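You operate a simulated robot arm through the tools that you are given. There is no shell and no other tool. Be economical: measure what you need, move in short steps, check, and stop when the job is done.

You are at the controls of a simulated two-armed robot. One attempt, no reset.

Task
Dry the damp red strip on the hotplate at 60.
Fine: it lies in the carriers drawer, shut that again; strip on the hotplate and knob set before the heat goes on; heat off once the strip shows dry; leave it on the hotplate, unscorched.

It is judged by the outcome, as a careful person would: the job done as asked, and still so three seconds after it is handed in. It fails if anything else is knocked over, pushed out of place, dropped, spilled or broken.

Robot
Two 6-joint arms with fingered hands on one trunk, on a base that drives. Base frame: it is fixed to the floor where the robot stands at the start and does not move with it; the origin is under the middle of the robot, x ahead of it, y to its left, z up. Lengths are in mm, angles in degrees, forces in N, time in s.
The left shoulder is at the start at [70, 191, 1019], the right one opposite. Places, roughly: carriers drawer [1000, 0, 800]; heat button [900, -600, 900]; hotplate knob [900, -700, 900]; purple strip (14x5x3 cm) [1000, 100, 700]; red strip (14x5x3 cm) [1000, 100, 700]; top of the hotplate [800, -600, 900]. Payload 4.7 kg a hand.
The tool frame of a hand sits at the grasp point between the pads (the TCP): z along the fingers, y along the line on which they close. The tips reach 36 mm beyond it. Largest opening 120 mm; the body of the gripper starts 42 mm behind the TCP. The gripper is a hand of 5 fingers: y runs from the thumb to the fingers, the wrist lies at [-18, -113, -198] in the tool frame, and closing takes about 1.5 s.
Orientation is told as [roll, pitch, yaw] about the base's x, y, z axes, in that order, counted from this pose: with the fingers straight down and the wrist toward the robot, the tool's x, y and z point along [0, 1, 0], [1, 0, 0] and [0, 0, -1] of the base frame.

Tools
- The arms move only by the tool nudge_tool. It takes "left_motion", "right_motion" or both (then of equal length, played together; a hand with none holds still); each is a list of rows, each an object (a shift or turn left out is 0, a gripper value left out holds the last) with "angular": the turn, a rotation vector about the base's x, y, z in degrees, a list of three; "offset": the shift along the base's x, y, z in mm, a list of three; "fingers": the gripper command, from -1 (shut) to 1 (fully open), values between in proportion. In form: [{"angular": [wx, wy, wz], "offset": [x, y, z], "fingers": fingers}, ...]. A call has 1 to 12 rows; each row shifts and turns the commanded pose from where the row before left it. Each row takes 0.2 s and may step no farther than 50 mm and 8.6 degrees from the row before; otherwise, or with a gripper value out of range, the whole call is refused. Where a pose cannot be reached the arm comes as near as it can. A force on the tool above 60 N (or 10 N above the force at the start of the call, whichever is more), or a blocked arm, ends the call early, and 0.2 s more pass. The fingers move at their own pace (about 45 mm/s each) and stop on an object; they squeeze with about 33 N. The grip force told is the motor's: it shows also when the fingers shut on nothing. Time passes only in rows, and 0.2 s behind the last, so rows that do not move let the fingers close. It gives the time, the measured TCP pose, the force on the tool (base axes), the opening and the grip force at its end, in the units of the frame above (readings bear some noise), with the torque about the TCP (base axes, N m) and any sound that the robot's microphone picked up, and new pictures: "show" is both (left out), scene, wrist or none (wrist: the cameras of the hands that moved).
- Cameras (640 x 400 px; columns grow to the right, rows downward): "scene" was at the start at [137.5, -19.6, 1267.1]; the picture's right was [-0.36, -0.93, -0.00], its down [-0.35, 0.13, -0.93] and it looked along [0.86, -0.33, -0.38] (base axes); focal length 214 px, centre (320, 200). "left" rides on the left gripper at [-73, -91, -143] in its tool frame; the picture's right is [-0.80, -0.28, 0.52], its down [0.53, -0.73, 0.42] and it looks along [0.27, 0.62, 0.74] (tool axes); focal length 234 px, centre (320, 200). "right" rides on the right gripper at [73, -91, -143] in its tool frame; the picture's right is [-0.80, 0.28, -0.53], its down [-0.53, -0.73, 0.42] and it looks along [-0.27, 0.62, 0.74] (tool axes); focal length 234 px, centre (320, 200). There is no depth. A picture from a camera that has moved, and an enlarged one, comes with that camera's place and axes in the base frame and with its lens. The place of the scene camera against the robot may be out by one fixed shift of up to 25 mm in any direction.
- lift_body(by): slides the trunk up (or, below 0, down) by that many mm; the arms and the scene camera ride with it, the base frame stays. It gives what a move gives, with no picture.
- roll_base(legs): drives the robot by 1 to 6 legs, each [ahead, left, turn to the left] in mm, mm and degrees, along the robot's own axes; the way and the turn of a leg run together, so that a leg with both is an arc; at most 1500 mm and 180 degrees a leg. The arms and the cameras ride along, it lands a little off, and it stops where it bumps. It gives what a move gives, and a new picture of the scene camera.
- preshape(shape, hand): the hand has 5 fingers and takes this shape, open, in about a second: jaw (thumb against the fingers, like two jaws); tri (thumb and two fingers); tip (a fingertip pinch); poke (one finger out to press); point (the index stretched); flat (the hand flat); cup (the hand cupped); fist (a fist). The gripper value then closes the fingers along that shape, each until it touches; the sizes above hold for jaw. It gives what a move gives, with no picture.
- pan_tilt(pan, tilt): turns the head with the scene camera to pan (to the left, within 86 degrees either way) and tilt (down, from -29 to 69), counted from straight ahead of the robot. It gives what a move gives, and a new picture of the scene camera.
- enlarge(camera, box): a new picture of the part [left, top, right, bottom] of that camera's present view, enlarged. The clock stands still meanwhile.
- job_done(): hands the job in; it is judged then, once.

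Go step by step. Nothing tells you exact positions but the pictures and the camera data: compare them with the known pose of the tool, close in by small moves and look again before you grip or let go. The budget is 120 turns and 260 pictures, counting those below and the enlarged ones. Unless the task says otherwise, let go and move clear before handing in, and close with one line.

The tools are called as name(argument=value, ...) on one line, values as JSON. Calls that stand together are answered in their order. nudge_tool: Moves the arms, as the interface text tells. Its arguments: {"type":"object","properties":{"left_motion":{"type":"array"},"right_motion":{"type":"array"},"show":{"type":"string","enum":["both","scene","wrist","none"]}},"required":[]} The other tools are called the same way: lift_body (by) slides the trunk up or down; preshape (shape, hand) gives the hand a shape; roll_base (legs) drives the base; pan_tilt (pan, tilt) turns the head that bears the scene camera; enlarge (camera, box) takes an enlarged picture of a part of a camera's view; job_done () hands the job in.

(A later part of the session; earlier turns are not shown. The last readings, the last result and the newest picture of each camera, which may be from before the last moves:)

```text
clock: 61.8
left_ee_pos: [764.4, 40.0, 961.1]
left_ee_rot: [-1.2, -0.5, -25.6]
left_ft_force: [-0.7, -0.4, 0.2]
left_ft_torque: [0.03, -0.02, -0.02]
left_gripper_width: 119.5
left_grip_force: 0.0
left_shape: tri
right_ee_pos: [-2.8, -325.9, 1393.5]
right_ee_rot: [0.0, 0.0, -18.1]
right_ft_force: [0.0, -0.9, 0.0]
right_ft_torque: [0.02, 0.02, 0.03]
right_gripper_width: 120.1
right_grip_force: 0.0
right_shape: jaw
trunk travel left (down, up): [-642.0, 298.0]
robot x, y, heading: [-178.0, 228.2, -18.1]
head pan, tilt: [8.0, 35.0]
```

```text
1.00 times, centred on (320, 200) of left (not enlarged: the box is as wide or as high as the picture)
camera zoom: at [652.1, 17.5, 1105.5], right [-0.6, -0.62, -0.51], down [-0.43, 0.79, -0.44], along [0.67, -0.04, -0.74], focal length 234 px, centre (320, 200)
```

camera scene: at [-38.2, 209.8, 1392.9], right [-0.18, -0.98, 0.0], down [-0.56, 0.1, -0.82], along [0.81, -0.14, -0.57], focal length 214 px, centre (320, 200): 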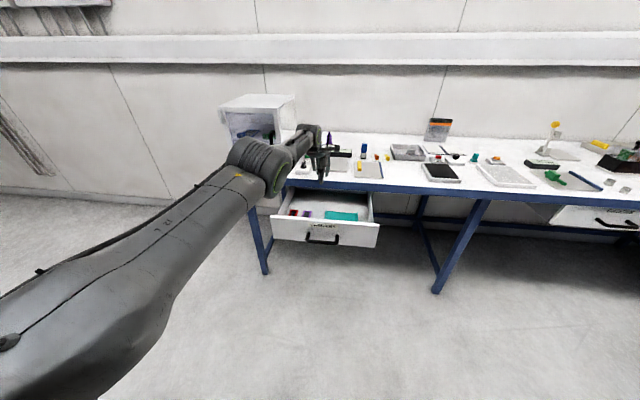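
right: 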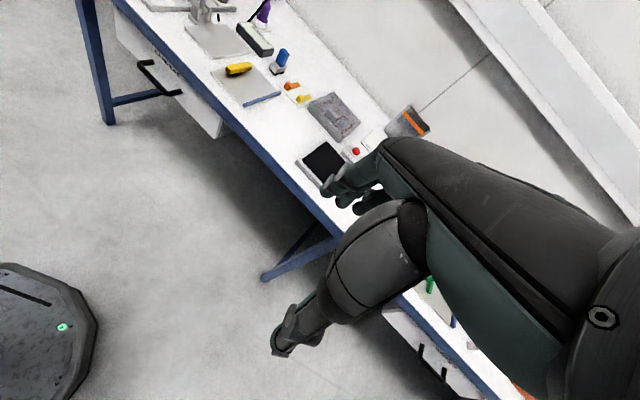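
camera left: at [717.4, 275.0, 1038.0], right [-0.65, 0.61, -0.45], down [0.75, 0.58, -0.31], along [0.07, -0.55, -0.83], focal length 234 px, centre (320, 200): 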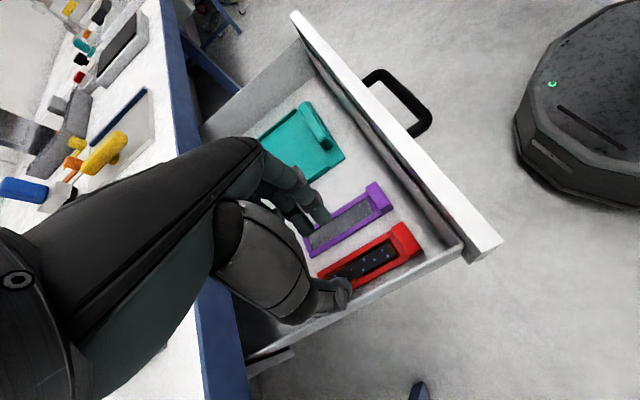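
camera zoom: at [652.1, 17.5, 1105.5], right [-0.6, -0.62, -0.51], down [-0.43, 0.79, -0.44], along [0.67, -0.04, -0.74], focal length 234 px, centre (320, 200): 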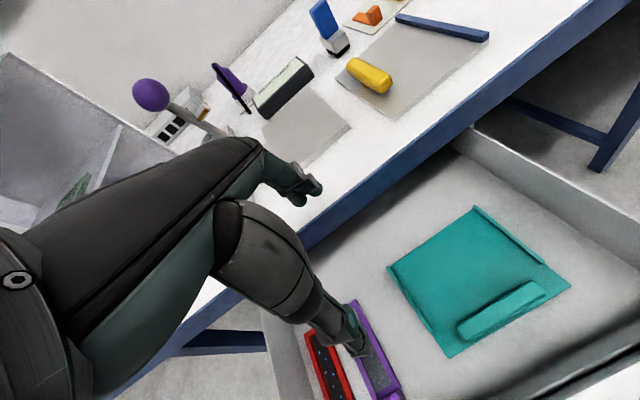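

Tri shape is set. Now moving over the block at the strip's near end and squaring the yaw.

nudge_tool(left_motion=[{"offset": [-11, 34, 0], "angular": [0, 0, 1.4], "fingers": 0.3}, {"offset": [-11, 34, 0], "angular": [0, 0, 1.4]}, {"offset": [-11, 34, 0], "angular": [0, 0, 1.4]}, {"offset": [-11, 34, 0], "angular": [0, 0, 1.4]}, {"offset": [-11, 33, 0], "angular": [0, 0, 1.4]}, {}], show="both")

```text
clock: 63.2
left_ee_pos: [818.6, 166.9, 953.5]
left_ee_rot: [-1.3, -0.3, -18.4]
left_ft_force: [0.1, 0.0, 0.4]
left_ft_torque: [0.0, -0.01, 0.04]
left_gripper_width: 78.3
left_grip_force: 0.0
left_shape: tri
left hand out of reach, approached as far as the arm can: row 1, 2, 3, 4, 5
right_ee_pos: [-3.7, -327.3, 1392.5]
right_ee_rot: [0.1, 0.0, -18.1]
right_ft_force: [0.3, 0.6, -0.9]
right_ft_torque: [0.0, -0.02, 0.0]
right_gripper_width: 119.8
right_grip_force: 0.1
right_shape: jaw
trunk travel left (down, up): [-642.0, 298.0]
robot x, y, heading: [-169.4, 231.6, -18.3]
head pan, tilt: [8.0, 35.0]
camera scene: at [-38.2, 209.7, 1392.9], right [-0.18, -0.98, 0.0], down [-0.56, 0.1, -0.82], along [0.81, -0.14, -0.57], focal length 214 px, centre (320, 200)
camera left: at [709.4, 131.3, 1097.4], right [-0.52, -0.69, -0.51], down [-0.53, 0.73, -0.44], along [0.67, 0.04, -0.74], focal length 234 px, centre (320, 200)
```

scene: 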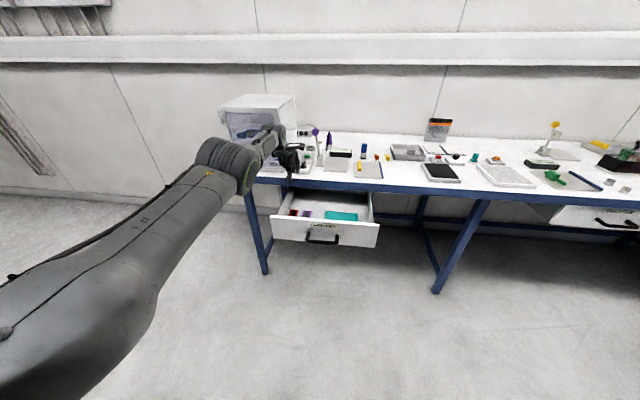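
left: 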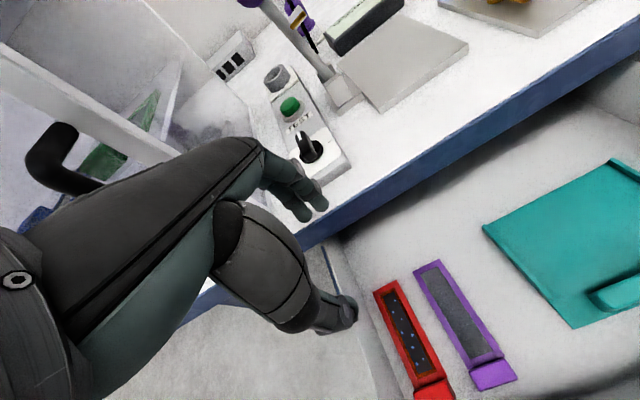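

With the trunk high the arm cannot fold in closer. I'll raise the hand, then lower the trunk, keeping the forearm in front of the drawer.

nudge_tool(left_motion=[{"offset": [0, 0, 35]}, {"offset": [0, 0, 35]}, {"offset": [0, 0, 35]}, {"offset": [0, 0, 35]}, {"offset": [0, 0, 35]}, {"offset": [0, 0, 35]}, {"offset": [0, 0, 35]}, {"offset": [0, 0, 35]}, {}], show="none")

lift_body(by=-280)

enlarge(camera="left", box=[0, 0, 640, 400])

enlarge(camera="scene", box=[160, 100, 400, 300])

```text
clock: 65.2
left_ee_pos: [785.1, 175.5, 1224.8]
left_ee_rot: [-1.2, -0.6, -18.4]
left_ft_force: [0.0, 0.3, -0.7]
left_ft_torque: [0.01, 0.02, 0.0]
left_gripper_width: 78.3
left_grip_force: 0.0
left_shape: tri
left hand out of reach, approached as far as the arm can: row 5, 6, 7, 8
right_ee_pos: [-3.7, -326.6, 1392.8]
right_ee_rot: [0.1, 0.0, -18.0]
right_ft_force: [-0.7, 0.4, 1.0]
right_ft_torque: [0.01, 0.04, -0.02]
right_gripper_width: 119.7
right_grip_force: 0.0
right_shape: jaw
trunk travel left (down, up): [-642.0, 298.0]
robot x, y, heading: [-175.6, 228.0, -18.0]
head pan, tilt: [8.0, 35.0]
```

```text
clock: 68.0
left_ee_pos: [786.4, 176.8, 944.5]
left_ee_rot: [-1.3, -0.7, -18.4]
left_ft_force: [-0.6, -0.1, -0.2]
left_ft_torque: [0.03, 0.0, -0.03]
left_gripper_width: 78.3
left_grip_force: 0.0
left_shape: tri
right_ee_pos: [-3.1, -326.3, 1112.8]
right_ee_rot: [0.0, 0.0, -18.1]
right_ft_force: [-0.1, 0.6, 0.4]
right_ft_torque: [-0.01, 0.04, 0.02]
right_gripper_width: 119.9
right_grip_force: 0.1
right_shape: jaw
trunk travel left (down, up): [-362.0, 578.0]
robot x, y, heading: [-176.8, 226.2, -18.1]
head pan, tilt: [8.0, 35.0]
```

```text
1.00 times, centred on (320, 200) of left (not enlarged: the box is as wide or as high as the picture)
camera zoom: at [676.6, 140.5, 1088.8], right [-0.52, -0.69, -0.51], down [-0.53, 0.73, -0.44], along [0.68, 0.04, -0.74], focal length 234 px, centre (320, 200)
```

zoom: 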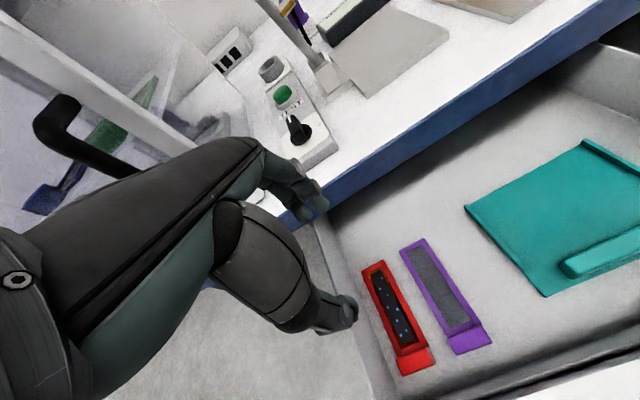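

```text
2.00 times, centred on (280, 200) of scene
camera zoom: at [-38.1, 210.5, 1112.9], right [-0.18, -0.98, 0.0], down [-0.56, 0.1, -0.82], along [0.81, -0.14, -0.57], focal length 429 px, centre (400, 200)
```

zoom: 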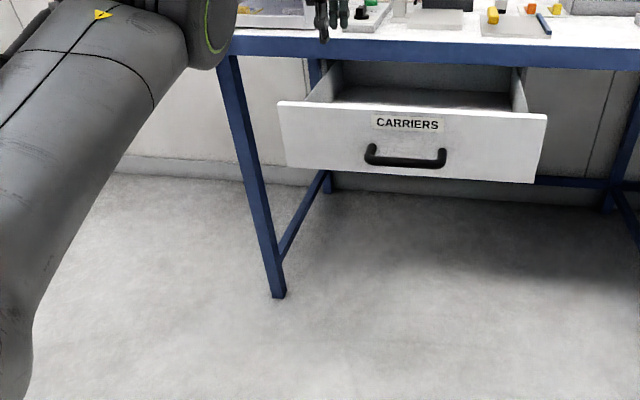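

Reach limit again, so I'll place by base: back 83 mm, then look straight at the block and front wall gap.

roll_base(legs=[[-80, 6, 0]])

enlarge(camera="left", box=[260, 140, 580, 340])

```text
clock: 69.1
left_ee_pos: [709.7, 206.2, 945.9]
left_ee_rot: [-1.2, -0.6, -18.3]
left_ft_force: [0.0, -0.5, 0.3]
left_ft_torque: [0.01, -0.03, -0.04]
left_gripper_width: 78.2
left_grip_force: 0.0
left_shape: tri
right_ee_pos: [-79.3, -294.7, 1112.7]
right_ee_rot: [0.0, 0.0, -18.1]
right_ft_force: [-0.9, -0.4, 0.3]
right_ft_torque: [-0.03, -0.02, 0.01]
right_gripper_width: 119.8
right_grip_force: 0.0
right_shape: jaw
trunk travel left (down, up): [-362.0, 578.0]
robot x, y, heading: [-243.4, 256.5, -18.0]
head pan, tilt: [8.0, 35.0]
camera scene: at [-113.3, 241.2, 1113.0], right [-0.18, -0.98, 0.0], down [-0.56, 0.1, -0.82], along [0.81, -0.14, -0.57], focal length 214 px, centre (320, 200)
```

scene: 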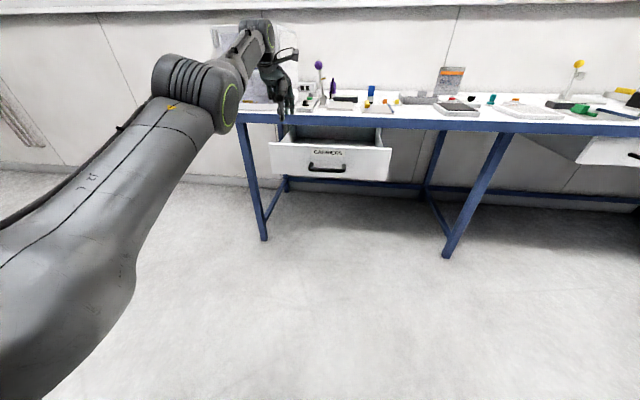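

```text
2.00 times, centred on (420, 240) of left
camera zoom: at [601.3, 170.7, 1089.8], right [-0.52, -0.69, -0.51], down [-0.52, 0.73, -0.45], along [0.68, 0.04, -0.74], focal length 468 px, centre (120, 120)
```

zoom: 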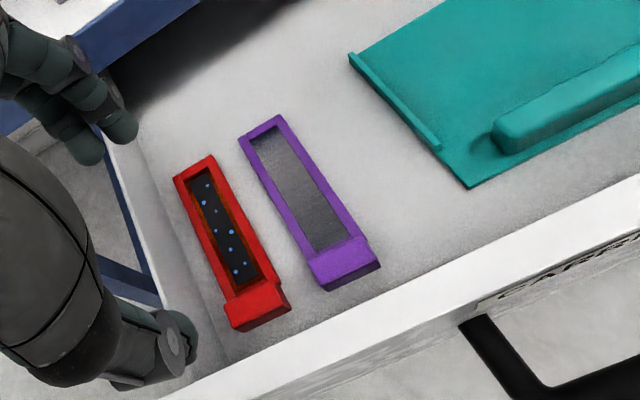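

Block spans depth 591–610 mm, with a ~30 mm gap to the front wall. I'll tilt the palm forward 10°, narrow the opening to ~38 mm and lower toward the block.

nudge_tool(left_motion=[{"angular": [1.58, 4.74, 0], "fingers": -0.37}, {"angular": [1.58, 4.74, 0]}, {}, {}, {}], show="none")

lift_body(by=-70)

enlarge(camera="left", box=[260, 160, 516, 320])

enlarge(camera="scene", box=[210, 60, 370, 180])

```text
clock: 70.3
left_ee_pos: [676.2, 219.5, 929.4]
left_ee_rot: [-1.1, 9.4, -18.5]
left_ft_force: [0.1, -0.7, 0.4]
left_ft_torque: [0.01, 0.01, 0.03]
left_gripper_width: 38.3
left_grip_force: 0.0
left_shape: tri
left hand out of reach, approached as far as the arm can: row 1, 2
right_ee_pos: [-76.1, -295.1, 1112.7]
right_ee_rot: [0.0, 0.0, -18.1]
right_ft_force: [0.4, -0.2, 0.8]
right_ft_torque: [0.02, -0.04, 0.03]
right_gripper_width: 119.8
right_grip_force: 0.1
right_shape: jaw
trunk travel left (down, up): [-362.0, 578.0]
robot x, y, heading: [-248.4, 260.3, -17.9]
head pan, tilt: [8.0, 35.0]
```

```text
clock: 71.3
left_ee_pos: [676.6, 219.5, 861.9]
left_ee_rot: [-1.2, 9.3, -18.3]
left_ft_force: [-0.7, -0.5, 3.3]
left_ft_torque: [0.03, 0.09, 0.0]
left_gripper_width: 38.5
left_grip_force: 0.0
left_shape: tri
right_ee_pos: [-78.5, -294.6, 1043.4]
right_ee_rot: [0.0, 0.0, -18.1]
right_ft_force: [0.2, -0.1, 0.4]
right_ft_torque: [0.01, 0.0, -0.03]
right_gripper_width: 119.9
right_grip_force: 0.1
right_shape: jaw
trunk travel left (down, up): [-292.0, 648.0]
robot x, y, heading: [-250.1, 258.1, -18.1]
head pan, tilt: [8.0, 35.0]
```

```text
2.50 times, centred on (388, 240) of left
camera zoom: at [591.9, 175.7, 1018.9], right [-0.6, -0.66, -0.46], down [-0.59, 0.75, -0.31], along [0.55, 0.08, -0.83], focal length 585 px, centre (150, 100)
```

zoom: 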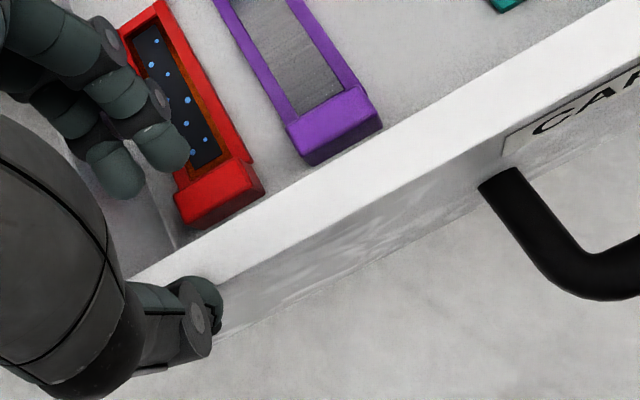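

```text
3.33 times, centred on (290, 120) of scene
camera zoom: at [-112.6, 240.9, 1043.0], right [-0.18, -0.98, 0.0], down [-0.56, 0.1, -0.82], along [0.81, -0.14, -0.57], focal length 715 px, centre (420, 467)
```

zoom: 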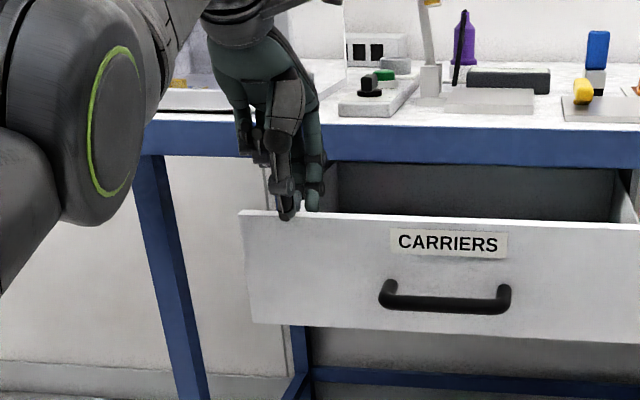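

The tilt pulled the hand back 35 mm, and the thumb just touched the front panel top. I'll lift 30 mm and drive forward to re-centre on the block.

lift_body(by=30)

roll_base(legs=[[36, -3, 0]])

enlarge(camera="left", box=[260, 160, 516, 320])

```text
clock: 72.1
left_ee_pos: [676.2, 219.8, 889.6]
left_ee_rot: [-1.2, 9.4, -18.5]
left_ft_force: [1.0, 0.1, -0.5]
left_ft_torque: [-0.03, 0.0, 0.0]
left_gripper_width: 38.1
left_grip_force: 0.0
left_shape: tri
right_ee_pos: [-78.0, -294.7, 1073.7]
right_ee_rot: [0.0, 0.0, -18.1]
right_ft_force: [0.1, -0.3, -0.3]
right_ft_torque: [-0.01, 0.04, 0.0]
right_gripper_width: 119.9
right_grip_force: 0.0
right_shape: jaw
trunk travel left (down, up): [-322.0, 618.0]
robot x, y, heading: [-242.5, 258.9, -18.1]
head pan, tilt: [8.0, 35.0]
```

```text
clock: 73.0
left_ee_pos: [710.0, 204.8, 888.7]
left_ee_rot: [-1.2, 9.5, -18.4]
left_ft_force: [1.4, -0.6, -1.2]
left_ft_torque: [0.06, 0.04, -0.05]
left_gripper_width: 38.2
left_grip_force: 0.0
left_shape: tri
right_ee_pos: [-42.7, -310.3, 1073.4]
right_ee_rot: [0.1, 0.2, -18.0]
right_ft_force: [1.0, -0.5, -1.1]
right_ft_torque: [0.03, 0.01, 0.01]
right_gripper_width: 119.7
right_grip_force: 0.0
right_shape: jaw
trunk travel left (down, up): [-322.0, 618.0]
robot x, y, heading: [-214.4, 243.1, -18.1]
head pan, tilt: [8.0, 35.0]
camera scene: at [-78.3, 226.3, 1072.7], right [-0.18, -0.98, 0.0], down [-0.57, 0.1, -0.82], along [0.81, -0.14, -0.57], focal length 214 px, centre (320, 200)
```

scene: 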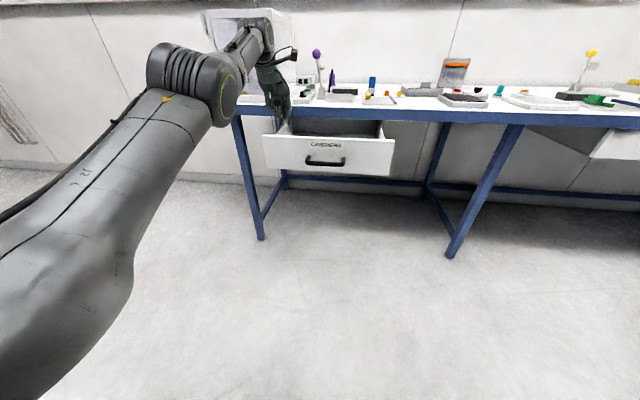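

```text
2.50 times, centred on (388, 240) of left
camera zoom: at [626.3, 161.2, 1046.6], right [-0.6, -0.66, -0.46], down [-0.59, 0.75, -0.31], along [0.54, 0.08, -0.83], focal length 585 px, centre (150, 100)
```

zoom: 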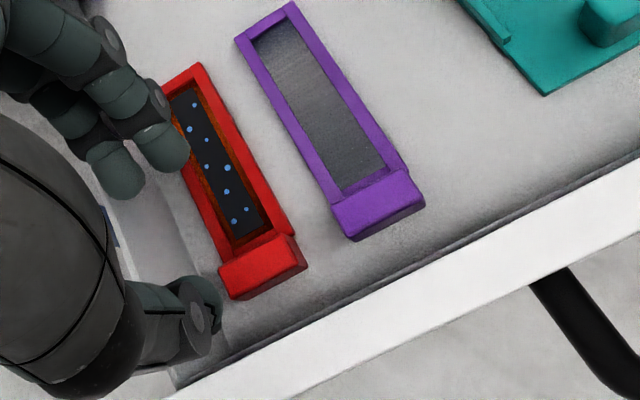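

Aligned over the block (centre depth 600, lateral 420). Lowering 70 mm with a slightly narrower opening.

nudge_tool(left_motion=[{"fingers": -0.42}, {}], show="none")

lift_body(by=-70)

enlarge(camera="left", box=[270, 180, 462, 300])

```text
clock: 73.6
left_ee_pos: [709.3, 206.1, 890.6]
left_ee_rot: [-1.2, 9.3, -18.5]
left_ft_force: [0.7, 0.8, -0.5]
left_ft_torque: [0.01, 0.01, 0.01]
left_gripper_width: 35.0
left_grip_force: 0.1
left_shape: tri
right_ee_pos: [-44.5, -309.7, 1073.7]
right_ee_rot: [0.0, 0.1, -18.1]
right_ft_force: [-0.6, -0.4, 0.1]
right_ft_torque: [-0.01, 0.01, 0.02]
right_gripper_width: 119.6
right_grip_force: 0.0
right_shape: jaw
trunk travel left (down, up): [-322.0, 618.0]
robot x, y, heading: [-218.2, 244.8, -18.0]
head pan, tilt: [8.0, 35.0]
```

```text
clock: 74.6
left_ee_pos: [709.4, 206.1, 819.7]
left_ee_rot: [-1.2, 9.4, -18.4]
left_ft_force: [2.3, -0.3, -0.1]
left_ft_torque: [0.0, -0.03, -0.03]
left_gripper_width: 34.8
left_grip_force: 0.0
left_shape: tri
right_ee_pos: [-45.0, -309.3, 1004.2]
right_ee_rot: [0.0, 0.0, -18.1]
right_ft_force: [0.0, -0.3, 0.1]
right_ft_torque: [-0.01, -0.02, 0.0]
right_gripper_width: 119.9
right_grip_force: 0.1
right_shape: jaw
trunk travel left (down, up): [-252.0, 688.0]
robot x, y, heading: [-211.3, 245.9, -18.1]
head pan, tilt: [8.0, 35.0]
```

```text
3.33 times, centred on (366, 240) of left
camera zoom: at [625.0, 161.9, 977.9], right [-0.6, -0.66, -0.46], down [-0.59, 0.75, -0.31], along [0.55, 0.08, -0.83], focal length 781 px, centre (167, 67)
```

zoom: 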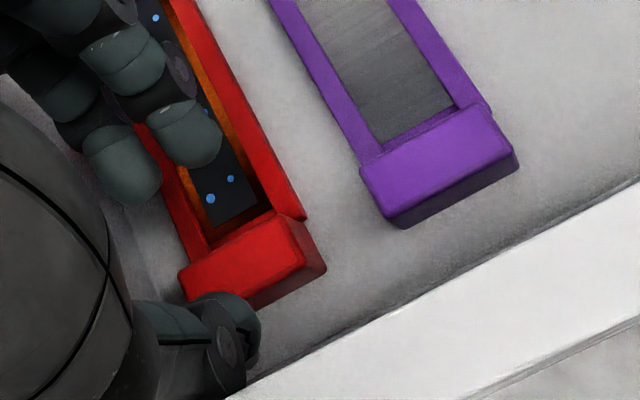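

Everything lines up (block 594–608, tip centre 601). Lowering 38 mm around the block.

lift_body(by=-38)

enlarge(camera="left", box=[270, 180, 462, 300])

```text
clock: 75.5
left_ee_pos: [707.5, 203.5, 783.5]
left_ee_rot: [-1.2, 9.4, -18.5]
left_ft_force: [-1.3, -5.3, 3.3]
left_ft_torque: [0.21, -0.16, -0.17]
left_gripper_width: 34.7
left_grip_force: 0.0
left_shape: tri
right_ee_pos: [-45.2, -310.2, 965.1]
right_ee_rot: [0.2, 0.0, -18.1]
right_ft_force: [0.1, 0.3, 0.2]
right_ft_torque: [0.01, -0.01, -0.01]
right_gripper_width: 119.7
right_grip_force: 0.2
right_shape: jaw
trunk travel left (down, up): [-214.0, 726.0]
robot x, y, heading: [-213.7, 242.3, -18.1]
head pan, tilt: [8.0, 35.0]
```

```text
3.33 times, centred on (366, 240) of left
camera zoom: at [624.3, 160.5, 940.5], right [-0.6, -0.66, -0.46], down [-0.59, 0.75, -0.31], along [0.55, 0.08, -0.83], focal length 781 px, centre (167, 67)
```

zoom: 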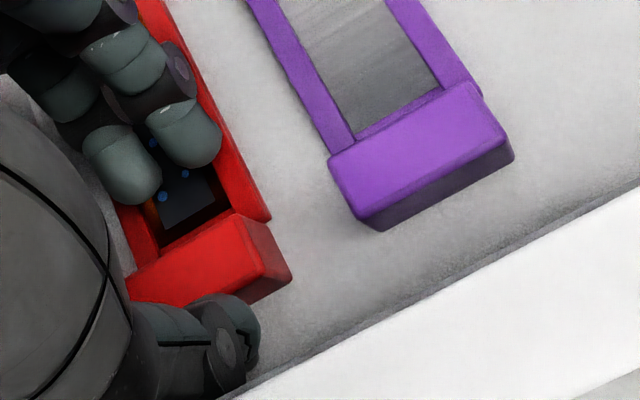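

Fingers are inside the window ahead of the block, thumb behind it. Down 7 mm more, then close.

lift_body(by=-7)

nudge_tool(left_motion=[{"fingers": -0.6}, {"fingers": -0.75}, {"fingers": -1}, {}, {}, {}, {}], show="wrist")

enlarge(camera="left", box=[270, 180, 462, 300])

```text
clock: 76.0
left_ee_pos: [707.0, 206.1, 781.3]
left_ee_rot: [-1.1, 8.9, -18.5]
left_ft_force: [-0.9, -4.3, 21.9]
left_ft_torque: [0.88, -0.75, -0.3]
left_gripper_width: 34.9
left_grip_force: 0.0
left_shape: tri
right_ee_pos: [-46.8, -310.5, 958.5]
right_ee_rot: [0.1, -0.2, -18.2]
right_ft_force: [0.1, -0.4, 0.1]
right_ft_torque: [-0.04, 0.0, -0.01]
right_gripper_width: 119.8
right_grip_force: 0.1
right_shape: jaw
trunk travel left (down, up): [-207.0, 733.0]
robot x, y, heading: [-210.8, 241.6, -17.8]
head pan, tilt: [8.0, 35.0]
```

```text
clock: 77.6
left_ee_pos: [704.9, 205.8, 781.5]
left_ee_rot: [-1.2, 9.0, -18.4]
left_ft_force: [-0.4, -2.7, 27.9]
left_ft_torque: [0.8, -0.44, -0.26]
left_gripper_width: 12.1
left_grip_force: 33.0
left_shape: tri
right_ee_pos: [-48.5, -308.6, 959.1]
right_ee_rot: [0.1, -0.1, -18.1]
right_ft_force: [-0.8, 0.3, -0.2]
right_ft_torque: [-0.02, -0.01, 0.05]
right_gripper_width: 119.9
right_grip_force: 0.0
right_shape: jaw
trunk travel left (down, up): [-207.0, 733.0]
robot x, y, heading: [-210.5, 244.8, -18.4]
head pan, tilt: [8.0, 35.0]
camera left: at [621.3, 161.5, 938.0], right [-0.59, -0.66, -0.46], down [-0.59, 0.75, -0.32], along [0.55, 0.08, -0.83], focal length 234 px, centre (320, 200)
```

left: 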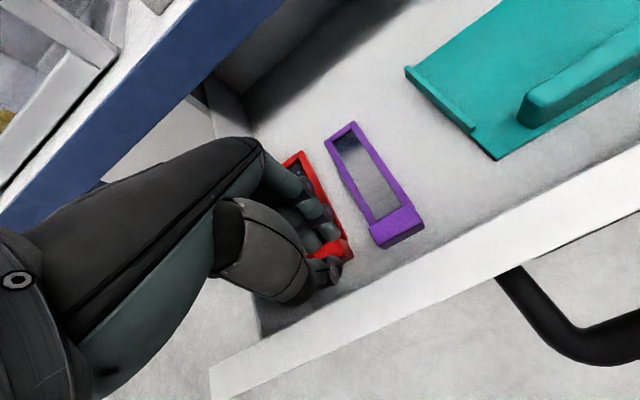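

```text
3.33 times, centred on (366, 240) of left
camera zoom: at [621.3, 161.5, 938.0], right [-0.59, -0.66, -0.46], down [-0.59, 0.75, -0.32], along [0.55, 0.08, -0.83], focal length 781 px, centre (167, 67)
```

zoom: 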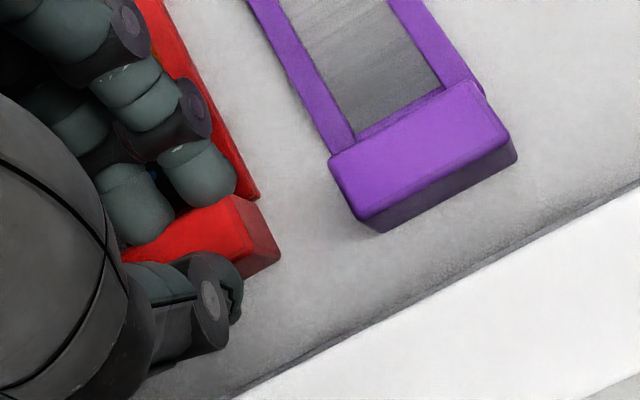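

The block is pinched (width 12, force 33 N). I'll lift 40 mm and check it comes along.

lift_body(by=40)

enlarge(camera="left", box=[240, 120, 496, 280])

```text
clock: 78.5
left_ee_pos: [709.9, 206.3, 813.3]
left_ee_rot: [-1.2, 9.7, -18.4]
left_ft_force: [-0.2, 0.1, -0.7]
left_ft_torque: [0.0, 0.03, -0.01]
left_gripper_width: 11.3
left_grip_force: 33.0
left_shape: tri
right_ee_pos: [-44.6, -309.4, 996.7]
right_ee_rot: [0.2, 0.1, -18.1]
right_ft_force: [-0.3, -0.8, -0.3]
right_ft_torque: [0.05, 0.03, 0.0]
right_gripper_width: 119.8
right_grip_force: 0.0
right_shape: jaw
trunk travel left (down, up): [-247.0, 693.0]
robot x, y, heading: [-213.2, 244.6, -18.1]
head pan, tilt: [8.0, 35.0]
```

```text
2.50 times, centred on (368, 200) of left
camera zoom: at [626.2, 162.1, 970.7], right [-0.6, -0.66, -0.45], down [-0.59, 0.75, -0.31], along [0.54, 0.08, -0.84], focal length 585 px, centre (200, 200)
```

zoom: 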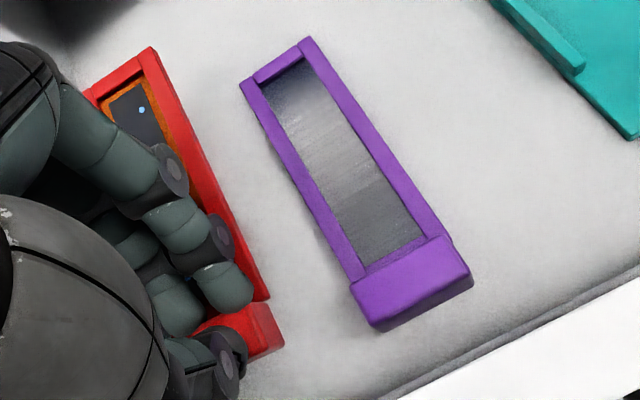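

The red strip is held and light. I'll lift it well clear and drive right along the bench to face the hotplate.

lift_body(by=230)

roll_base(legs=[[0, -690, 0]])

enlarge(camera="left", box=[0, 0, 640, 400])

```text
clock: 80.9
left_ee_pos: [709.2, 205.4, 1044.1]
left_ee_rot: [-1.2, 9.4, -18.4]
left_ft_force: [-0.5, 0.2, -0.2]
left_ft_torque: [-0.02, 0.0, 0.01]
left_gripper_width: 11.3
left_grip_force: 32.6
left_shape: tri
right_ee_pos: [-46.0, -309.9, 1228.4]
right_ee_rot: [0.0, 0.0, -18.1]
right_ft_force: [0.2, 0.0, -0.3]
right_ft_torque: [-0.01, 0.02, -0.01]
right_gripper_width: 119.7
right_grip_force: 0.1
right_shape: jaw
trunk travel left (down, up): [-477.0, 463.0]
robot x, y, heading: [-214.8, 243.1, -18.1]
head pan, tilt: [8.0, 35.0]
```

```text
clock: 84.7
left_ee_pos: [501.2, -436.5, 1045.2]
left_ee_rot: [-1.2, 9.4, -17.3]
left_ft_force: [-0.4, -0.1, -0.5]
left_ft_torque: [0.0, 0.01, -0.01]
left_gripper_width: 11.3
left_grip_force: 33.1
left_shape: tri
right_ee_pos: [-243.0, -967.8, 1227.6]
right_ee_rot: [0.1, 0.0, -17.0]
right_ft_force: [0.6, -0.1, 0.2]
right_ft_torque: [0.04, -0.01, -0.03]
right_gripper_width: 120.0
right_grip_force: 0.1
right_shape: jaw
trunk travel left (down, up): [-477.0, 463.0]
robot x, y, heading: [-421.7, -415.2, -16.9]
head pan, tilt: [8.0, 35.0]
camera scene: at [-287.9, -431.8, 1227.9], right [-0.16, -0.99, 0.0], down [-0.57, 0.09, -0.82], along [0.81, -0.13, -0.57], focal length 214 px, centre (320, 200)
```

scene: 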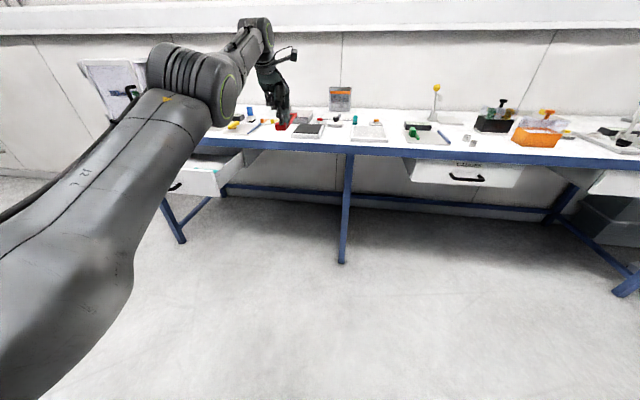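

```text
1.00 times, centred on (320, 200) of left (not enlarged: the box is as wide or as high as the picture)
camera zoom: at [417.7, -482.7, 1202.7], right [-0.58, -0.67, -0.46], down [-0.6, 0.73, -0.31], along [0.54, 0.09, -0.83], focal length 234 px, centre (320, 200)
```

zoom: 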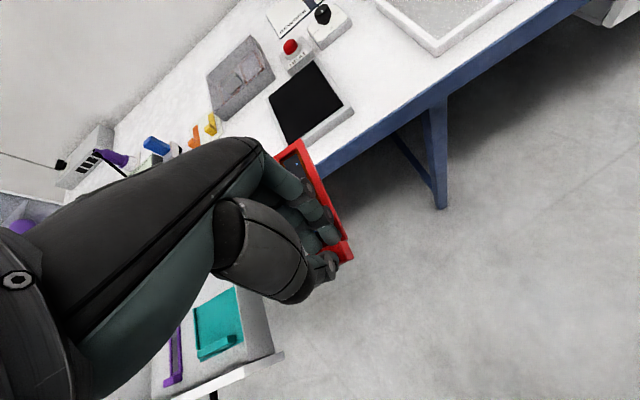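

The hotplate's black top centres at about [803, −560]. Driving forward 260 mm so the strip comes over it, then re-measuring.

roll_base(legs=[[265, -32, 0]])

enlarge(camera="left", box=[160, 40, 480, 240])

enlarge(camera="scene", box=[220, 60, 420, 200])

```text
clock: 86.6
left_ee_pos: [753.9, -543.5, 1044.4]
left_ee_rot: [-1.2, 9.4, -17.0]
left_ft_force: [1.1, -0.5, -0.8]
left_ft_torque: [0.03, 0.03, -0.01]
left_gripper_width: 11.2
left_grip_force: 33.2
left_shape: tri
right_ee_pos: [12.9, -1076.9, 1228.8]
right_ee_rot: [0.0, 0.0, -16.7]
right_ft_force: [1.1, 0.3, -0.1]
right_ft_torque: [0.01, 0.02, 0.01]
right_gripper_width: 119.8
right_grip_force: 0.0
right_shape: jaw
trunk travel left (down, up): [-477.0, 463.0]
robot x, y, heading: [-170.6, -527.2, -16.7]
head pan, tilt: [8.0, 35.0]
camera scene: at [-33.7, -541.5, 1227.8], right [-0.15, -0.99, 0.0], down [-0.57, 0.09, -0.82], along [0.81, -0.12, -0.57], focal length 214 px, centre (320, 200)
```

scene: 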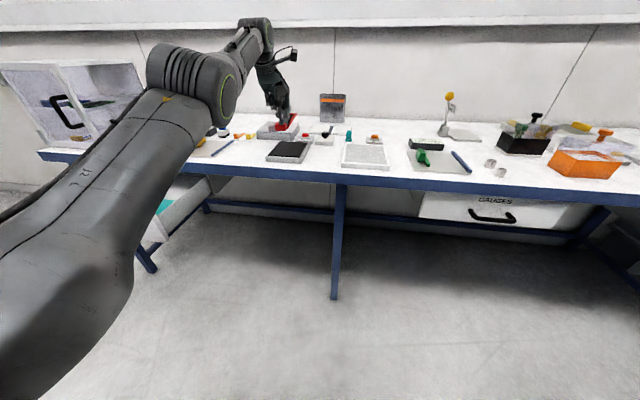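

```text
2.00 times, centred on (320, 140) of left
camera zoom: at [672.1, -589.3, 1202.5], right [-0.58, -0.67, -0.46], down [-0.61, 0.73, -0.31], along [0.54, 0.1, -0.83], focal length 468 px, centre (320, 320)
```

zoom: 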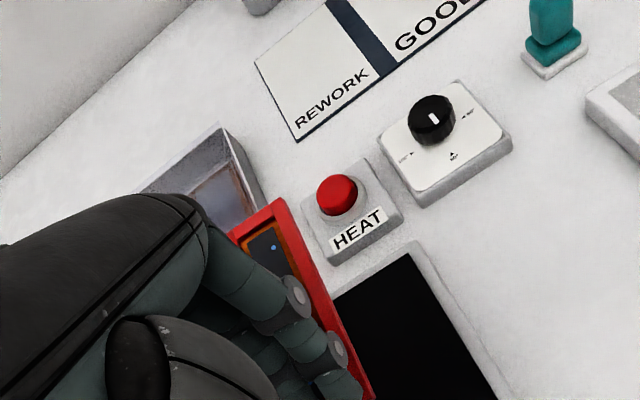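

```text
2.86 times, centred on (320, 130) of scene
camera zoom: at [-33.7, -541.5, 1227.8], right [-0.15, -0.99, 0.0], down [-0.57, 0.09, -0.82], along [0.81, -0.12, -0.57], focal length 613 px, centre (320, 400)
```

zoom: 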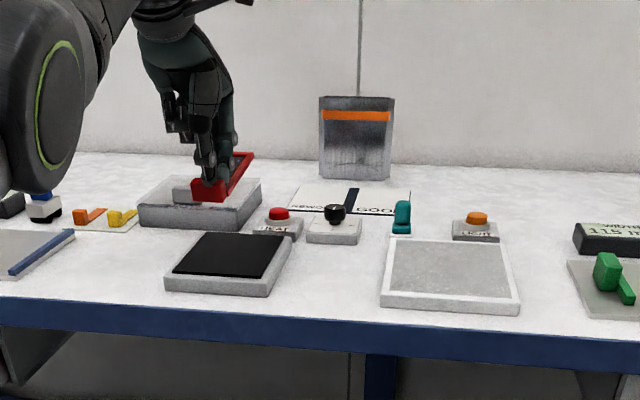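

The strip is over the hotplate, about 8 mm too far forward. I'll correct, lower most of the way, and look.

roll_base(legs=[[-8, 0, 0]])

lift_body(by=-65)

enlarge(camera="left", box=[200, 100, 456, 260])

enlarge(camera="scene", box=[240, 80, 340, 180])

```text
clock: 87.4
left_ee_pos: [748.0, -539.5, 1045.5]
left_ee_rot: [-1.1, 9.5, -17.0]
left_ft_force: [-0.4, 0.2, -0.7]
left_ft_torque: [-0.02, 0.0, 0.0]
left_gripper_width: 11.5
left_grip_force: 32.8
left_shape: tri
right_ee_pos: [7.7, -1075.0, 1227.9]
right_ee_rot: [0.0, 0.1, -16.7]
right_ft_force: [0.3, 0.0, 0.5]
right_ft_torque: [0.01, 0.01, 0.01]
right_gripper_width: 119.8
right_grip_force: 0.1
right_shape: jaw
trunk travel left (down, up): [-477.0, 463.0]
robot x, y, heading: [-176.3, -525.6, -16.8]
head pan, tilt: [8.0, 35.0]
camera scene: at [-40.7, -539.1, 1227.7], right [-0.15, -0.99, 0.0], down [-0.57, 0.09, -0.82], along [0.81, -0.12, -0.57], focal length 214 px, centre (320, 200)
```

scene: 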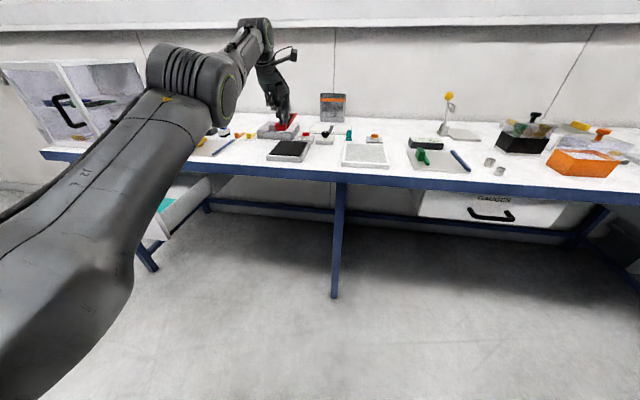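

```text
clock: 88.4
left_ee_pos: [746.9, -540.1, 980.8]
left_ee_rot: [-1.3, 9.5, -16.9]
left_ft_force: [0.0, -0.1, -0.6]
left_ft_torque: [0.0, 0.01, 0.02]
left_gripper_width: 11.4
left_grip_force: 33.2
left_shape: tri
right_ee_pos: [5.9, -1074.8, 1164.3]
right_ee_rot: [-0.1, 0.0, -16.7]
right_ft_force: [-0.7, 0.1, 0.5]
right_ft_torque: [-0.03, 0.01, 0.01]
right_gripper_width: 119.6
right_grip_force: 0.0
right_shape: jaw
trunk travel left (down, up): [-412.0, 528.0]
robot x, y, heading: [-174.4, -521.8, -16.9]
head pan, tilt: [8.0, 35.0]
```

```text
2.50 times, centred on (328, 180) of left
camera zoom: at [663.8, -586.4, 1137.8], right [-0.58, -0.67, -0.46], down [-0.61, 0.73, -0.31], along [0.54, 0.1, -0.83], focal length 585 px, centre (300, 250)
```

zoom: 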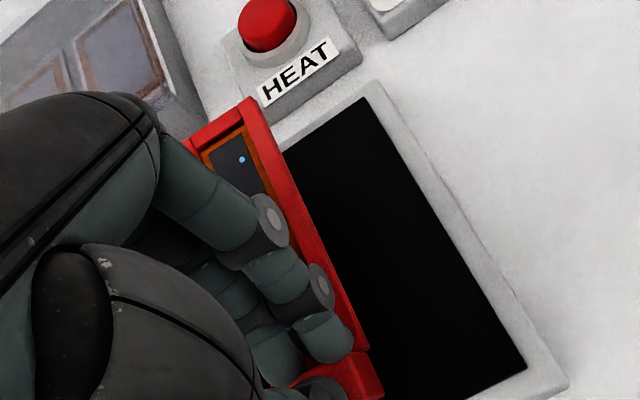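

```text
4.00 times, centred on (290, 130) of scene
camera zoom: at [-42.1, -538.8, 1163.0], right [-0.15, -0.99, 0.0], down [-0.57, 0.09, -0.82], along [0.81, -0.12, -0.57], focal length 858 px, centre (440, 480)
```

zoom: 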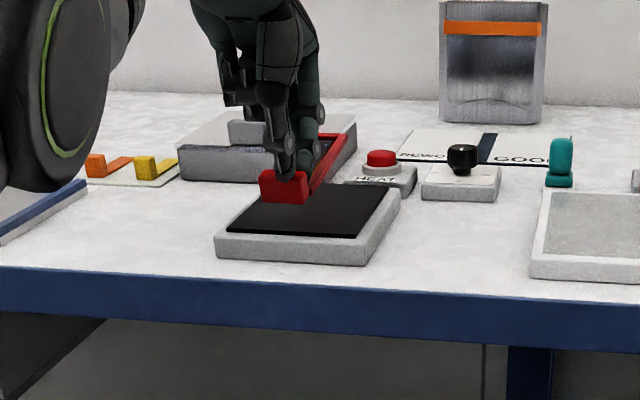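

The strip is centred over the plate, about 20 mm above it. Lowering gently in steps until contact.

lift_body(by=-12)

lift_body(by=-5)

enlarge(camera="scene", box=[240, 80, 340, 180])

```text
clock: 89.0
left_ee_pos: [745.8, -540.1, 967.8]
left_ee_rot: [-1.2, 9.4, -17.0]
left_ft_force: [-0.6, -0.1, -0.3]
left_ft_torque: [-0.02, 0.01, 0.03]
left_gripper_width: 11.5
left_grip_force: 33.0
left_shape: tri
right_ee_pos: [6.3, -1074.5, 1152.2]
right_ee_rot: [0.0, -0.1, -16.8]
right_ft_force: [0.1, -0.4, -0.6]
right_ft_torque: [0.01, 0.0, -0.01]
right_gripper_width: 120.0
right_grip_force: 0.0
right_shape: jaw
trunk travel left (down, up): [-400.0, 540.0]
robot x, y, heading: [-175.8, -528.6, -16.8]
head pan, tilt: [8.0, 35.0]
```

```text
clock: 89.5
left_ee_pos: [747.1, -539.8, 962.4]
left_ee_rot: [-1.2, 9.3, -17.0]
left_ft_force: [-1.0, 0.1, -1.0]
left_ft_torque: [-0.02, 0.01, -0.01]
left_gripper_width: 11.3
left_grip_force: 32.6
left_shape: tri
right_ee_pos: [5.7, -1075.2, 1145.8]
right_ee_rot: [0.0, 0.0, -16.8]
right_ft_force: [-0.6, 0.7, 0.6]
right_ft_torque: [-0.01, 0.02, 0.0]
right_gripper_width: 119.9
right_grip_force: 0.1
right_shape: jaw
trunk travel left (down, up): [-395.0, 545.0]
robot x, y, heading: [-177.8, -525.2, -16.6]
head pan, tilt: [8.0, 35.0]
```

```text
4.00 times, centred on (290, 130) of scene
camera zoom: at [-41.9, -538.9, 1145.9], right [-0.15, -0.99, 0.0], down [-0.57, 0.09, -0.82], along [0.81, -0.12, -0.57], focal length 858 px, centre (440, 480)
```

zoom: 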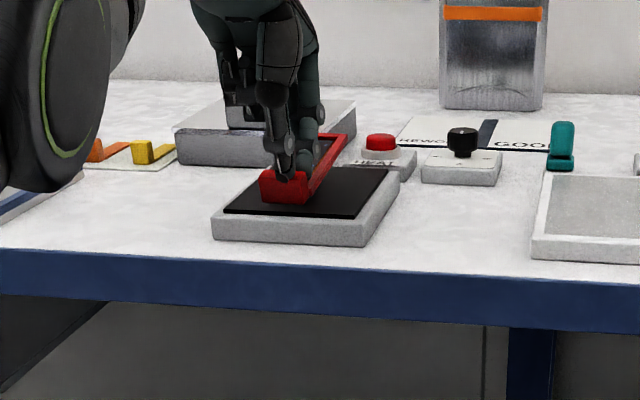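

Nearly touching. Lowering a few mm more, watching force.

lift_body(by=-5)

lift_body(by=-4)

enlarge(camera="scene", box=[240, 80, 340, 180])

enlarge(camera="left", box=[200, 100, 456, 260])

```text
clock: 90.1
left_ee_pos: [745.5, -539.8, 959.4]
left_ee_rot: [-1.2, 9.1, -16.9]
left_ft_force: [0.5, 0.5, 5.9]
left_ft_torque: [0.09, 0.05, -0.02]
left_gripper_width: 11.3
left_grip_force: 33.3
left_shape: tri
right_ee_pos: [5.0, -1074.7, 1141.1]
right_ee_rot: [0.1, 0.0, -16.7]
right_ft_force: [-0.1, -0.2, -0.4]
right_ft_torque: [-0.01, -0.03, -0.03]
right_gripper_width: 119.8
right_grip_force: 0.0
right_shape: jaw
trunk travel left (down, up): [-390.0, 550.0]
robot x, y, heading: [-178.1, -527.2, -16.8]
head pan, tilt: [8.0, 35.0]
```

```text
clock: 90.6
left_ee_pos: [745.8, -539.1, 960.7]
left_ee_rot: [-1.2, 9.0, -17.0]
left_ft_force: [6.8, 0.2, 22.6]
left_ft_torque: [0.16, -0.05, -0.06]
left_gripper_width: 11.8
left_grip_force: 32.9
left_shape: tri
right_ee_pos: [2.8, -1074.9, 1137.6]
right_ee_rot: [0.1, -0.1, -16.7]
right_ft_force: [0.4, -0.1, -0.3]
right_ft_torque: [0.02, 0.01, 0.0]
right_gripper_width: 119.9
right_grip_force: 0.1
right_shape: jaw
trunk travel left (down, up): [-386.0, 554.0]
robot x, y, heading: [-176.4, -523.8, -16.7]
head pan, tilt: [8.0, 35.0]
```

```text
4.00 times, centred on (290, 130) of scene
camera zoom: at [-44.0, -538.9, 1137.5], right [-0.15, -0.99, 0.0], down [-0.57, 0.09, -0.82], along [0.81, -0.12, -0.57], focal length 858 px, centre (440, 480)
```

zoom: 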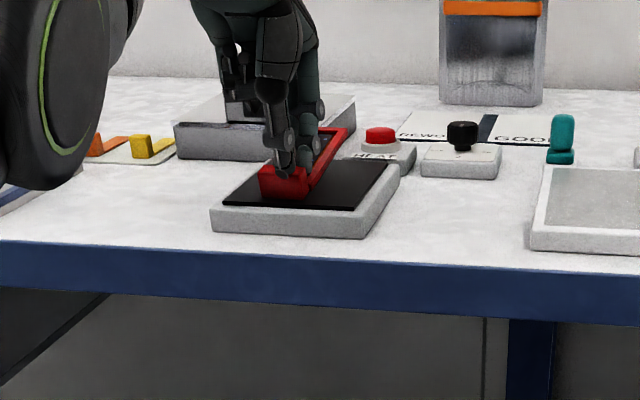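

```text
2.50 times, centred on (328, 180) of left
camera zoom: at [661.5, -586.4, 1116.4], right [-0.58, -0.68, -0.46], down [-0.6, 0.73, -0.32], along [0.55, 0.09, -0.83], focal length 585 px, centre (300, 250)
```

zoom: 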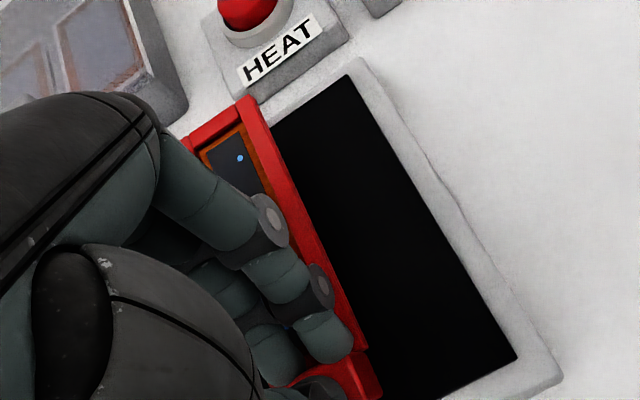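

Contact on the plate. The strip sits ~6 mm too far forward, so I'll lift slightly, shift back 6 mm, and set it down again.

lift_body(by=8)

roll_base(legs=[[-6, 0, 0]])

lift_body(by=-5)

enlarge(camera="scene", box=[240, 80, 340, 180])

```text
clock: 91.2
left_ee_pos: [746.0, -540.8, 958.1]
left_ee_rot: [-1.2, 9.8, -17.0]
left_ft_force: [-0.9, 0.2, 0.4]
left_ft_torque: [-0.03, 0.03, 0.01]
left_gripper_width: 11.8
left_grip_force: 32.9
left_shape: tri
right_ee_pos: [5.1, -1074.4, 1144.9]
right_ee_rot: [0.1, 0.1, -16.6]
right_ft_force: [-0.7, 0.3, 0.0]
right_ft_torque: [-0.01, 0.0, -0.03]
right_gripper_width: 119.6
right_grip_force: 0.0
right_shape: jaw
trunk travel left (down, up): [-394.0, 546.0]
robot x, y, heading: [-178.3, -525.0, -16.8]
head pan, tilt: [8.0, 35.0]
```

```text
clock: 91.9
left_ee_pos: [740.8, -538.1, 960.8]
left_ee_rot: [-1.2, 9.4, -17.0]
left_ft_force: [-0.3, 0.7, 0.0]
left_ft_torque: [0.02, 0.02, 0.0]
left_gripper_width: 11.6
left_grip_force: 33.9
left_shape: tri
right_ee_pos: [0.8, -1073.3, 1146.0]
right_ee_rot: [0.0, -0.1, -16.7]
right_ft_force: [-0.2, 1.0, -0.5]
right_ft_torque: [0.0, 0.0, -0.01]
right_gripper_width: 120.0
right_grip_force: 0.1
right_shape: jaw
trunk travel left (down, up): [-394.0, 546.0]
robot x, y, heading: [-184.7, -524.7, -16.5]
head pan, tilt: [8.0, 35.0]
camera scene: at [-47.2, -537.3, 1144.8], right [-0.15, -0.99, 0.0], down [-0.57, 0.09, -0.82], along [0.81, -0.12, -0.57], focal length 214 px, centre (320, 200)
```

scene: 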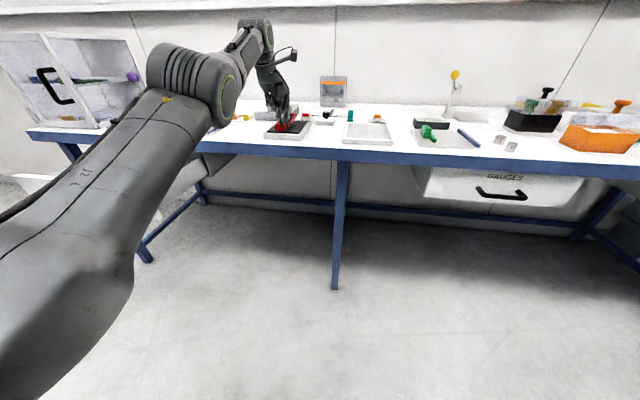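

```text
clock: 92.5
left_ee_pos: [739.4, -539.3, 958.8]
left_ee_rot: [-1.1, 9.2, -16.9]
left_ft_force: [1.4, 0.7, 10.5]
left_ft_torque: [0.06, 0.06, -0.01]
left_gripper_width: 11.6
left_grip_force: 32.7
left_shape: tri
right_ee_pos: [-1.8, -1073.1, 1139.7]
right_ee_rot: [0.2, -0.1, -16.7]
right_ft_force: [0.6, -0.4, 0.3]
right_ft_torque: [-0.03, 0.01, 0.02]
right_gripper_width: 119.8
right_grip_force: 0.0
right_shape: jaw
trunk travel left (down, up): [-389.0, 551.0]
robot x, y, heading: [-182.8, -521.6, -16.8]
head pan, tilt: [8.0, 35.0]
```

```text
4.00 times, centred on (290, 130) of scene
camera zoom: at [-48.6, -537.1, 1140.2], right [-0.15, -0.99, 0.0], down [-0.57, 0.09, -0.82], along [0.81, -0.12, -0.57], focal length 858 px, centre (440, 480)
```

zoom: 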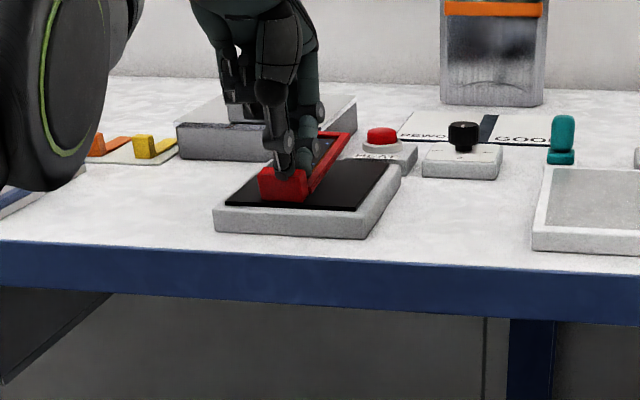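

Set down with light contact. Releasing gently and lifting straight up.

nudge_tool(left_motion=[{"fingers": -0.8}, {"fingers": -0.65}, {"fingers": -0.5}, {"fingers": -0.42}, {}, {}], show="none")

lift_body(by=100)

enlarge(camera="left", box=[160, 60, 480, 260])

enlarge(camera="scene", box=[240, 80, 360, 180])

```text
clock: 93.8
left_ee_pos: [740.3, -538.6, 955.2]
left_ee_rot: [-1.2, 9.5, -17.0]
left_ft_force: [0.2, 0.3, 0.2]
left_ft_torque: [0.02, 0.0, -0.02]
left_gripper_width: 34.5
left_grip_force: 0.1
left_shape: tri
right_ee_pos: [0.2, -1072.5, 1139.4]
right_ee_rot: [0.2, 0.0, -16.7]
right_ft_force: [-0.2, -0.7, 0.9]
right_ft_torque: [0.0, 0.0, 0.0]
right_gripper_width: 119.9
right_grip_force: 0.1
right_shape: jaw
trunk travel left (down, up): [-389.0, 551.0]
robot x, y, heading: [-184.1, -521.2, -16.7]
head pan, tilt: [8.0, 35.0]
```

```text
clock: 95.2
left_ee_pos: [741.1, -538.5, 1055.7]
left_ee_rot: [-1.2, 9.5, -17.0]
left_ft_force: [-0.5, -0.8, 0.5]
left_ft_torque: [-0.03, -0.01, 0.0]
left_gripper_width: 34.7
left_grip_force: 0.1
left_shape: tri
right_ee_pos: [0.5, -1072.1, 1240.1]
right_ee_rot: [0.1, 0.0, -16.8]
right_ft_force: [-1.0, -0.2, -0.4]
right_ft_torque: [0.02, 0.03, 0.02]
right_gripper_width: 119.8
right_grip_force: 0.1
right_shape: jaw
trunk travel left (down, up): [-489.0, 451.0]
robot x, y, heading: [-185.3, -522.9, -16.8]
head pan, tilt: [8.0, 35.0]
```

```text
2.00 times, centred on (320, 160) of left
camera zoom: at [658.9, -584.9, 1213.7], right [-0.58, -0.67, -0.46], down [-0.61, 0.73, -0.31], along [0.54, 0.1, -0.84], focal length 468 px, centre (320, 280)
```

zoom: 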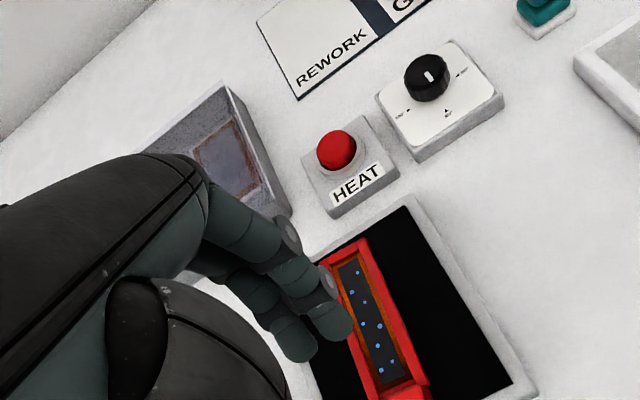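

```text
4.00 times, centred on (300, 130) of scene
camera zoom: at [-47.2, -537.5, 1239.8], right [-0.15, -0.99, 0.0], down [-0.57, 0.09, -0.82], along [0.81, -0.12, -0.57], focal length 858 px, centre (400, 480)
```

zoom: 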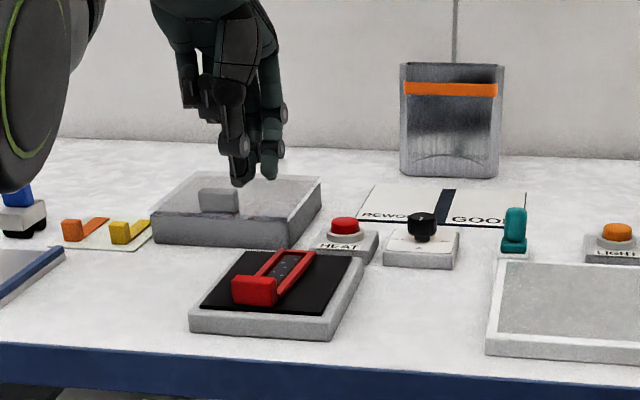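

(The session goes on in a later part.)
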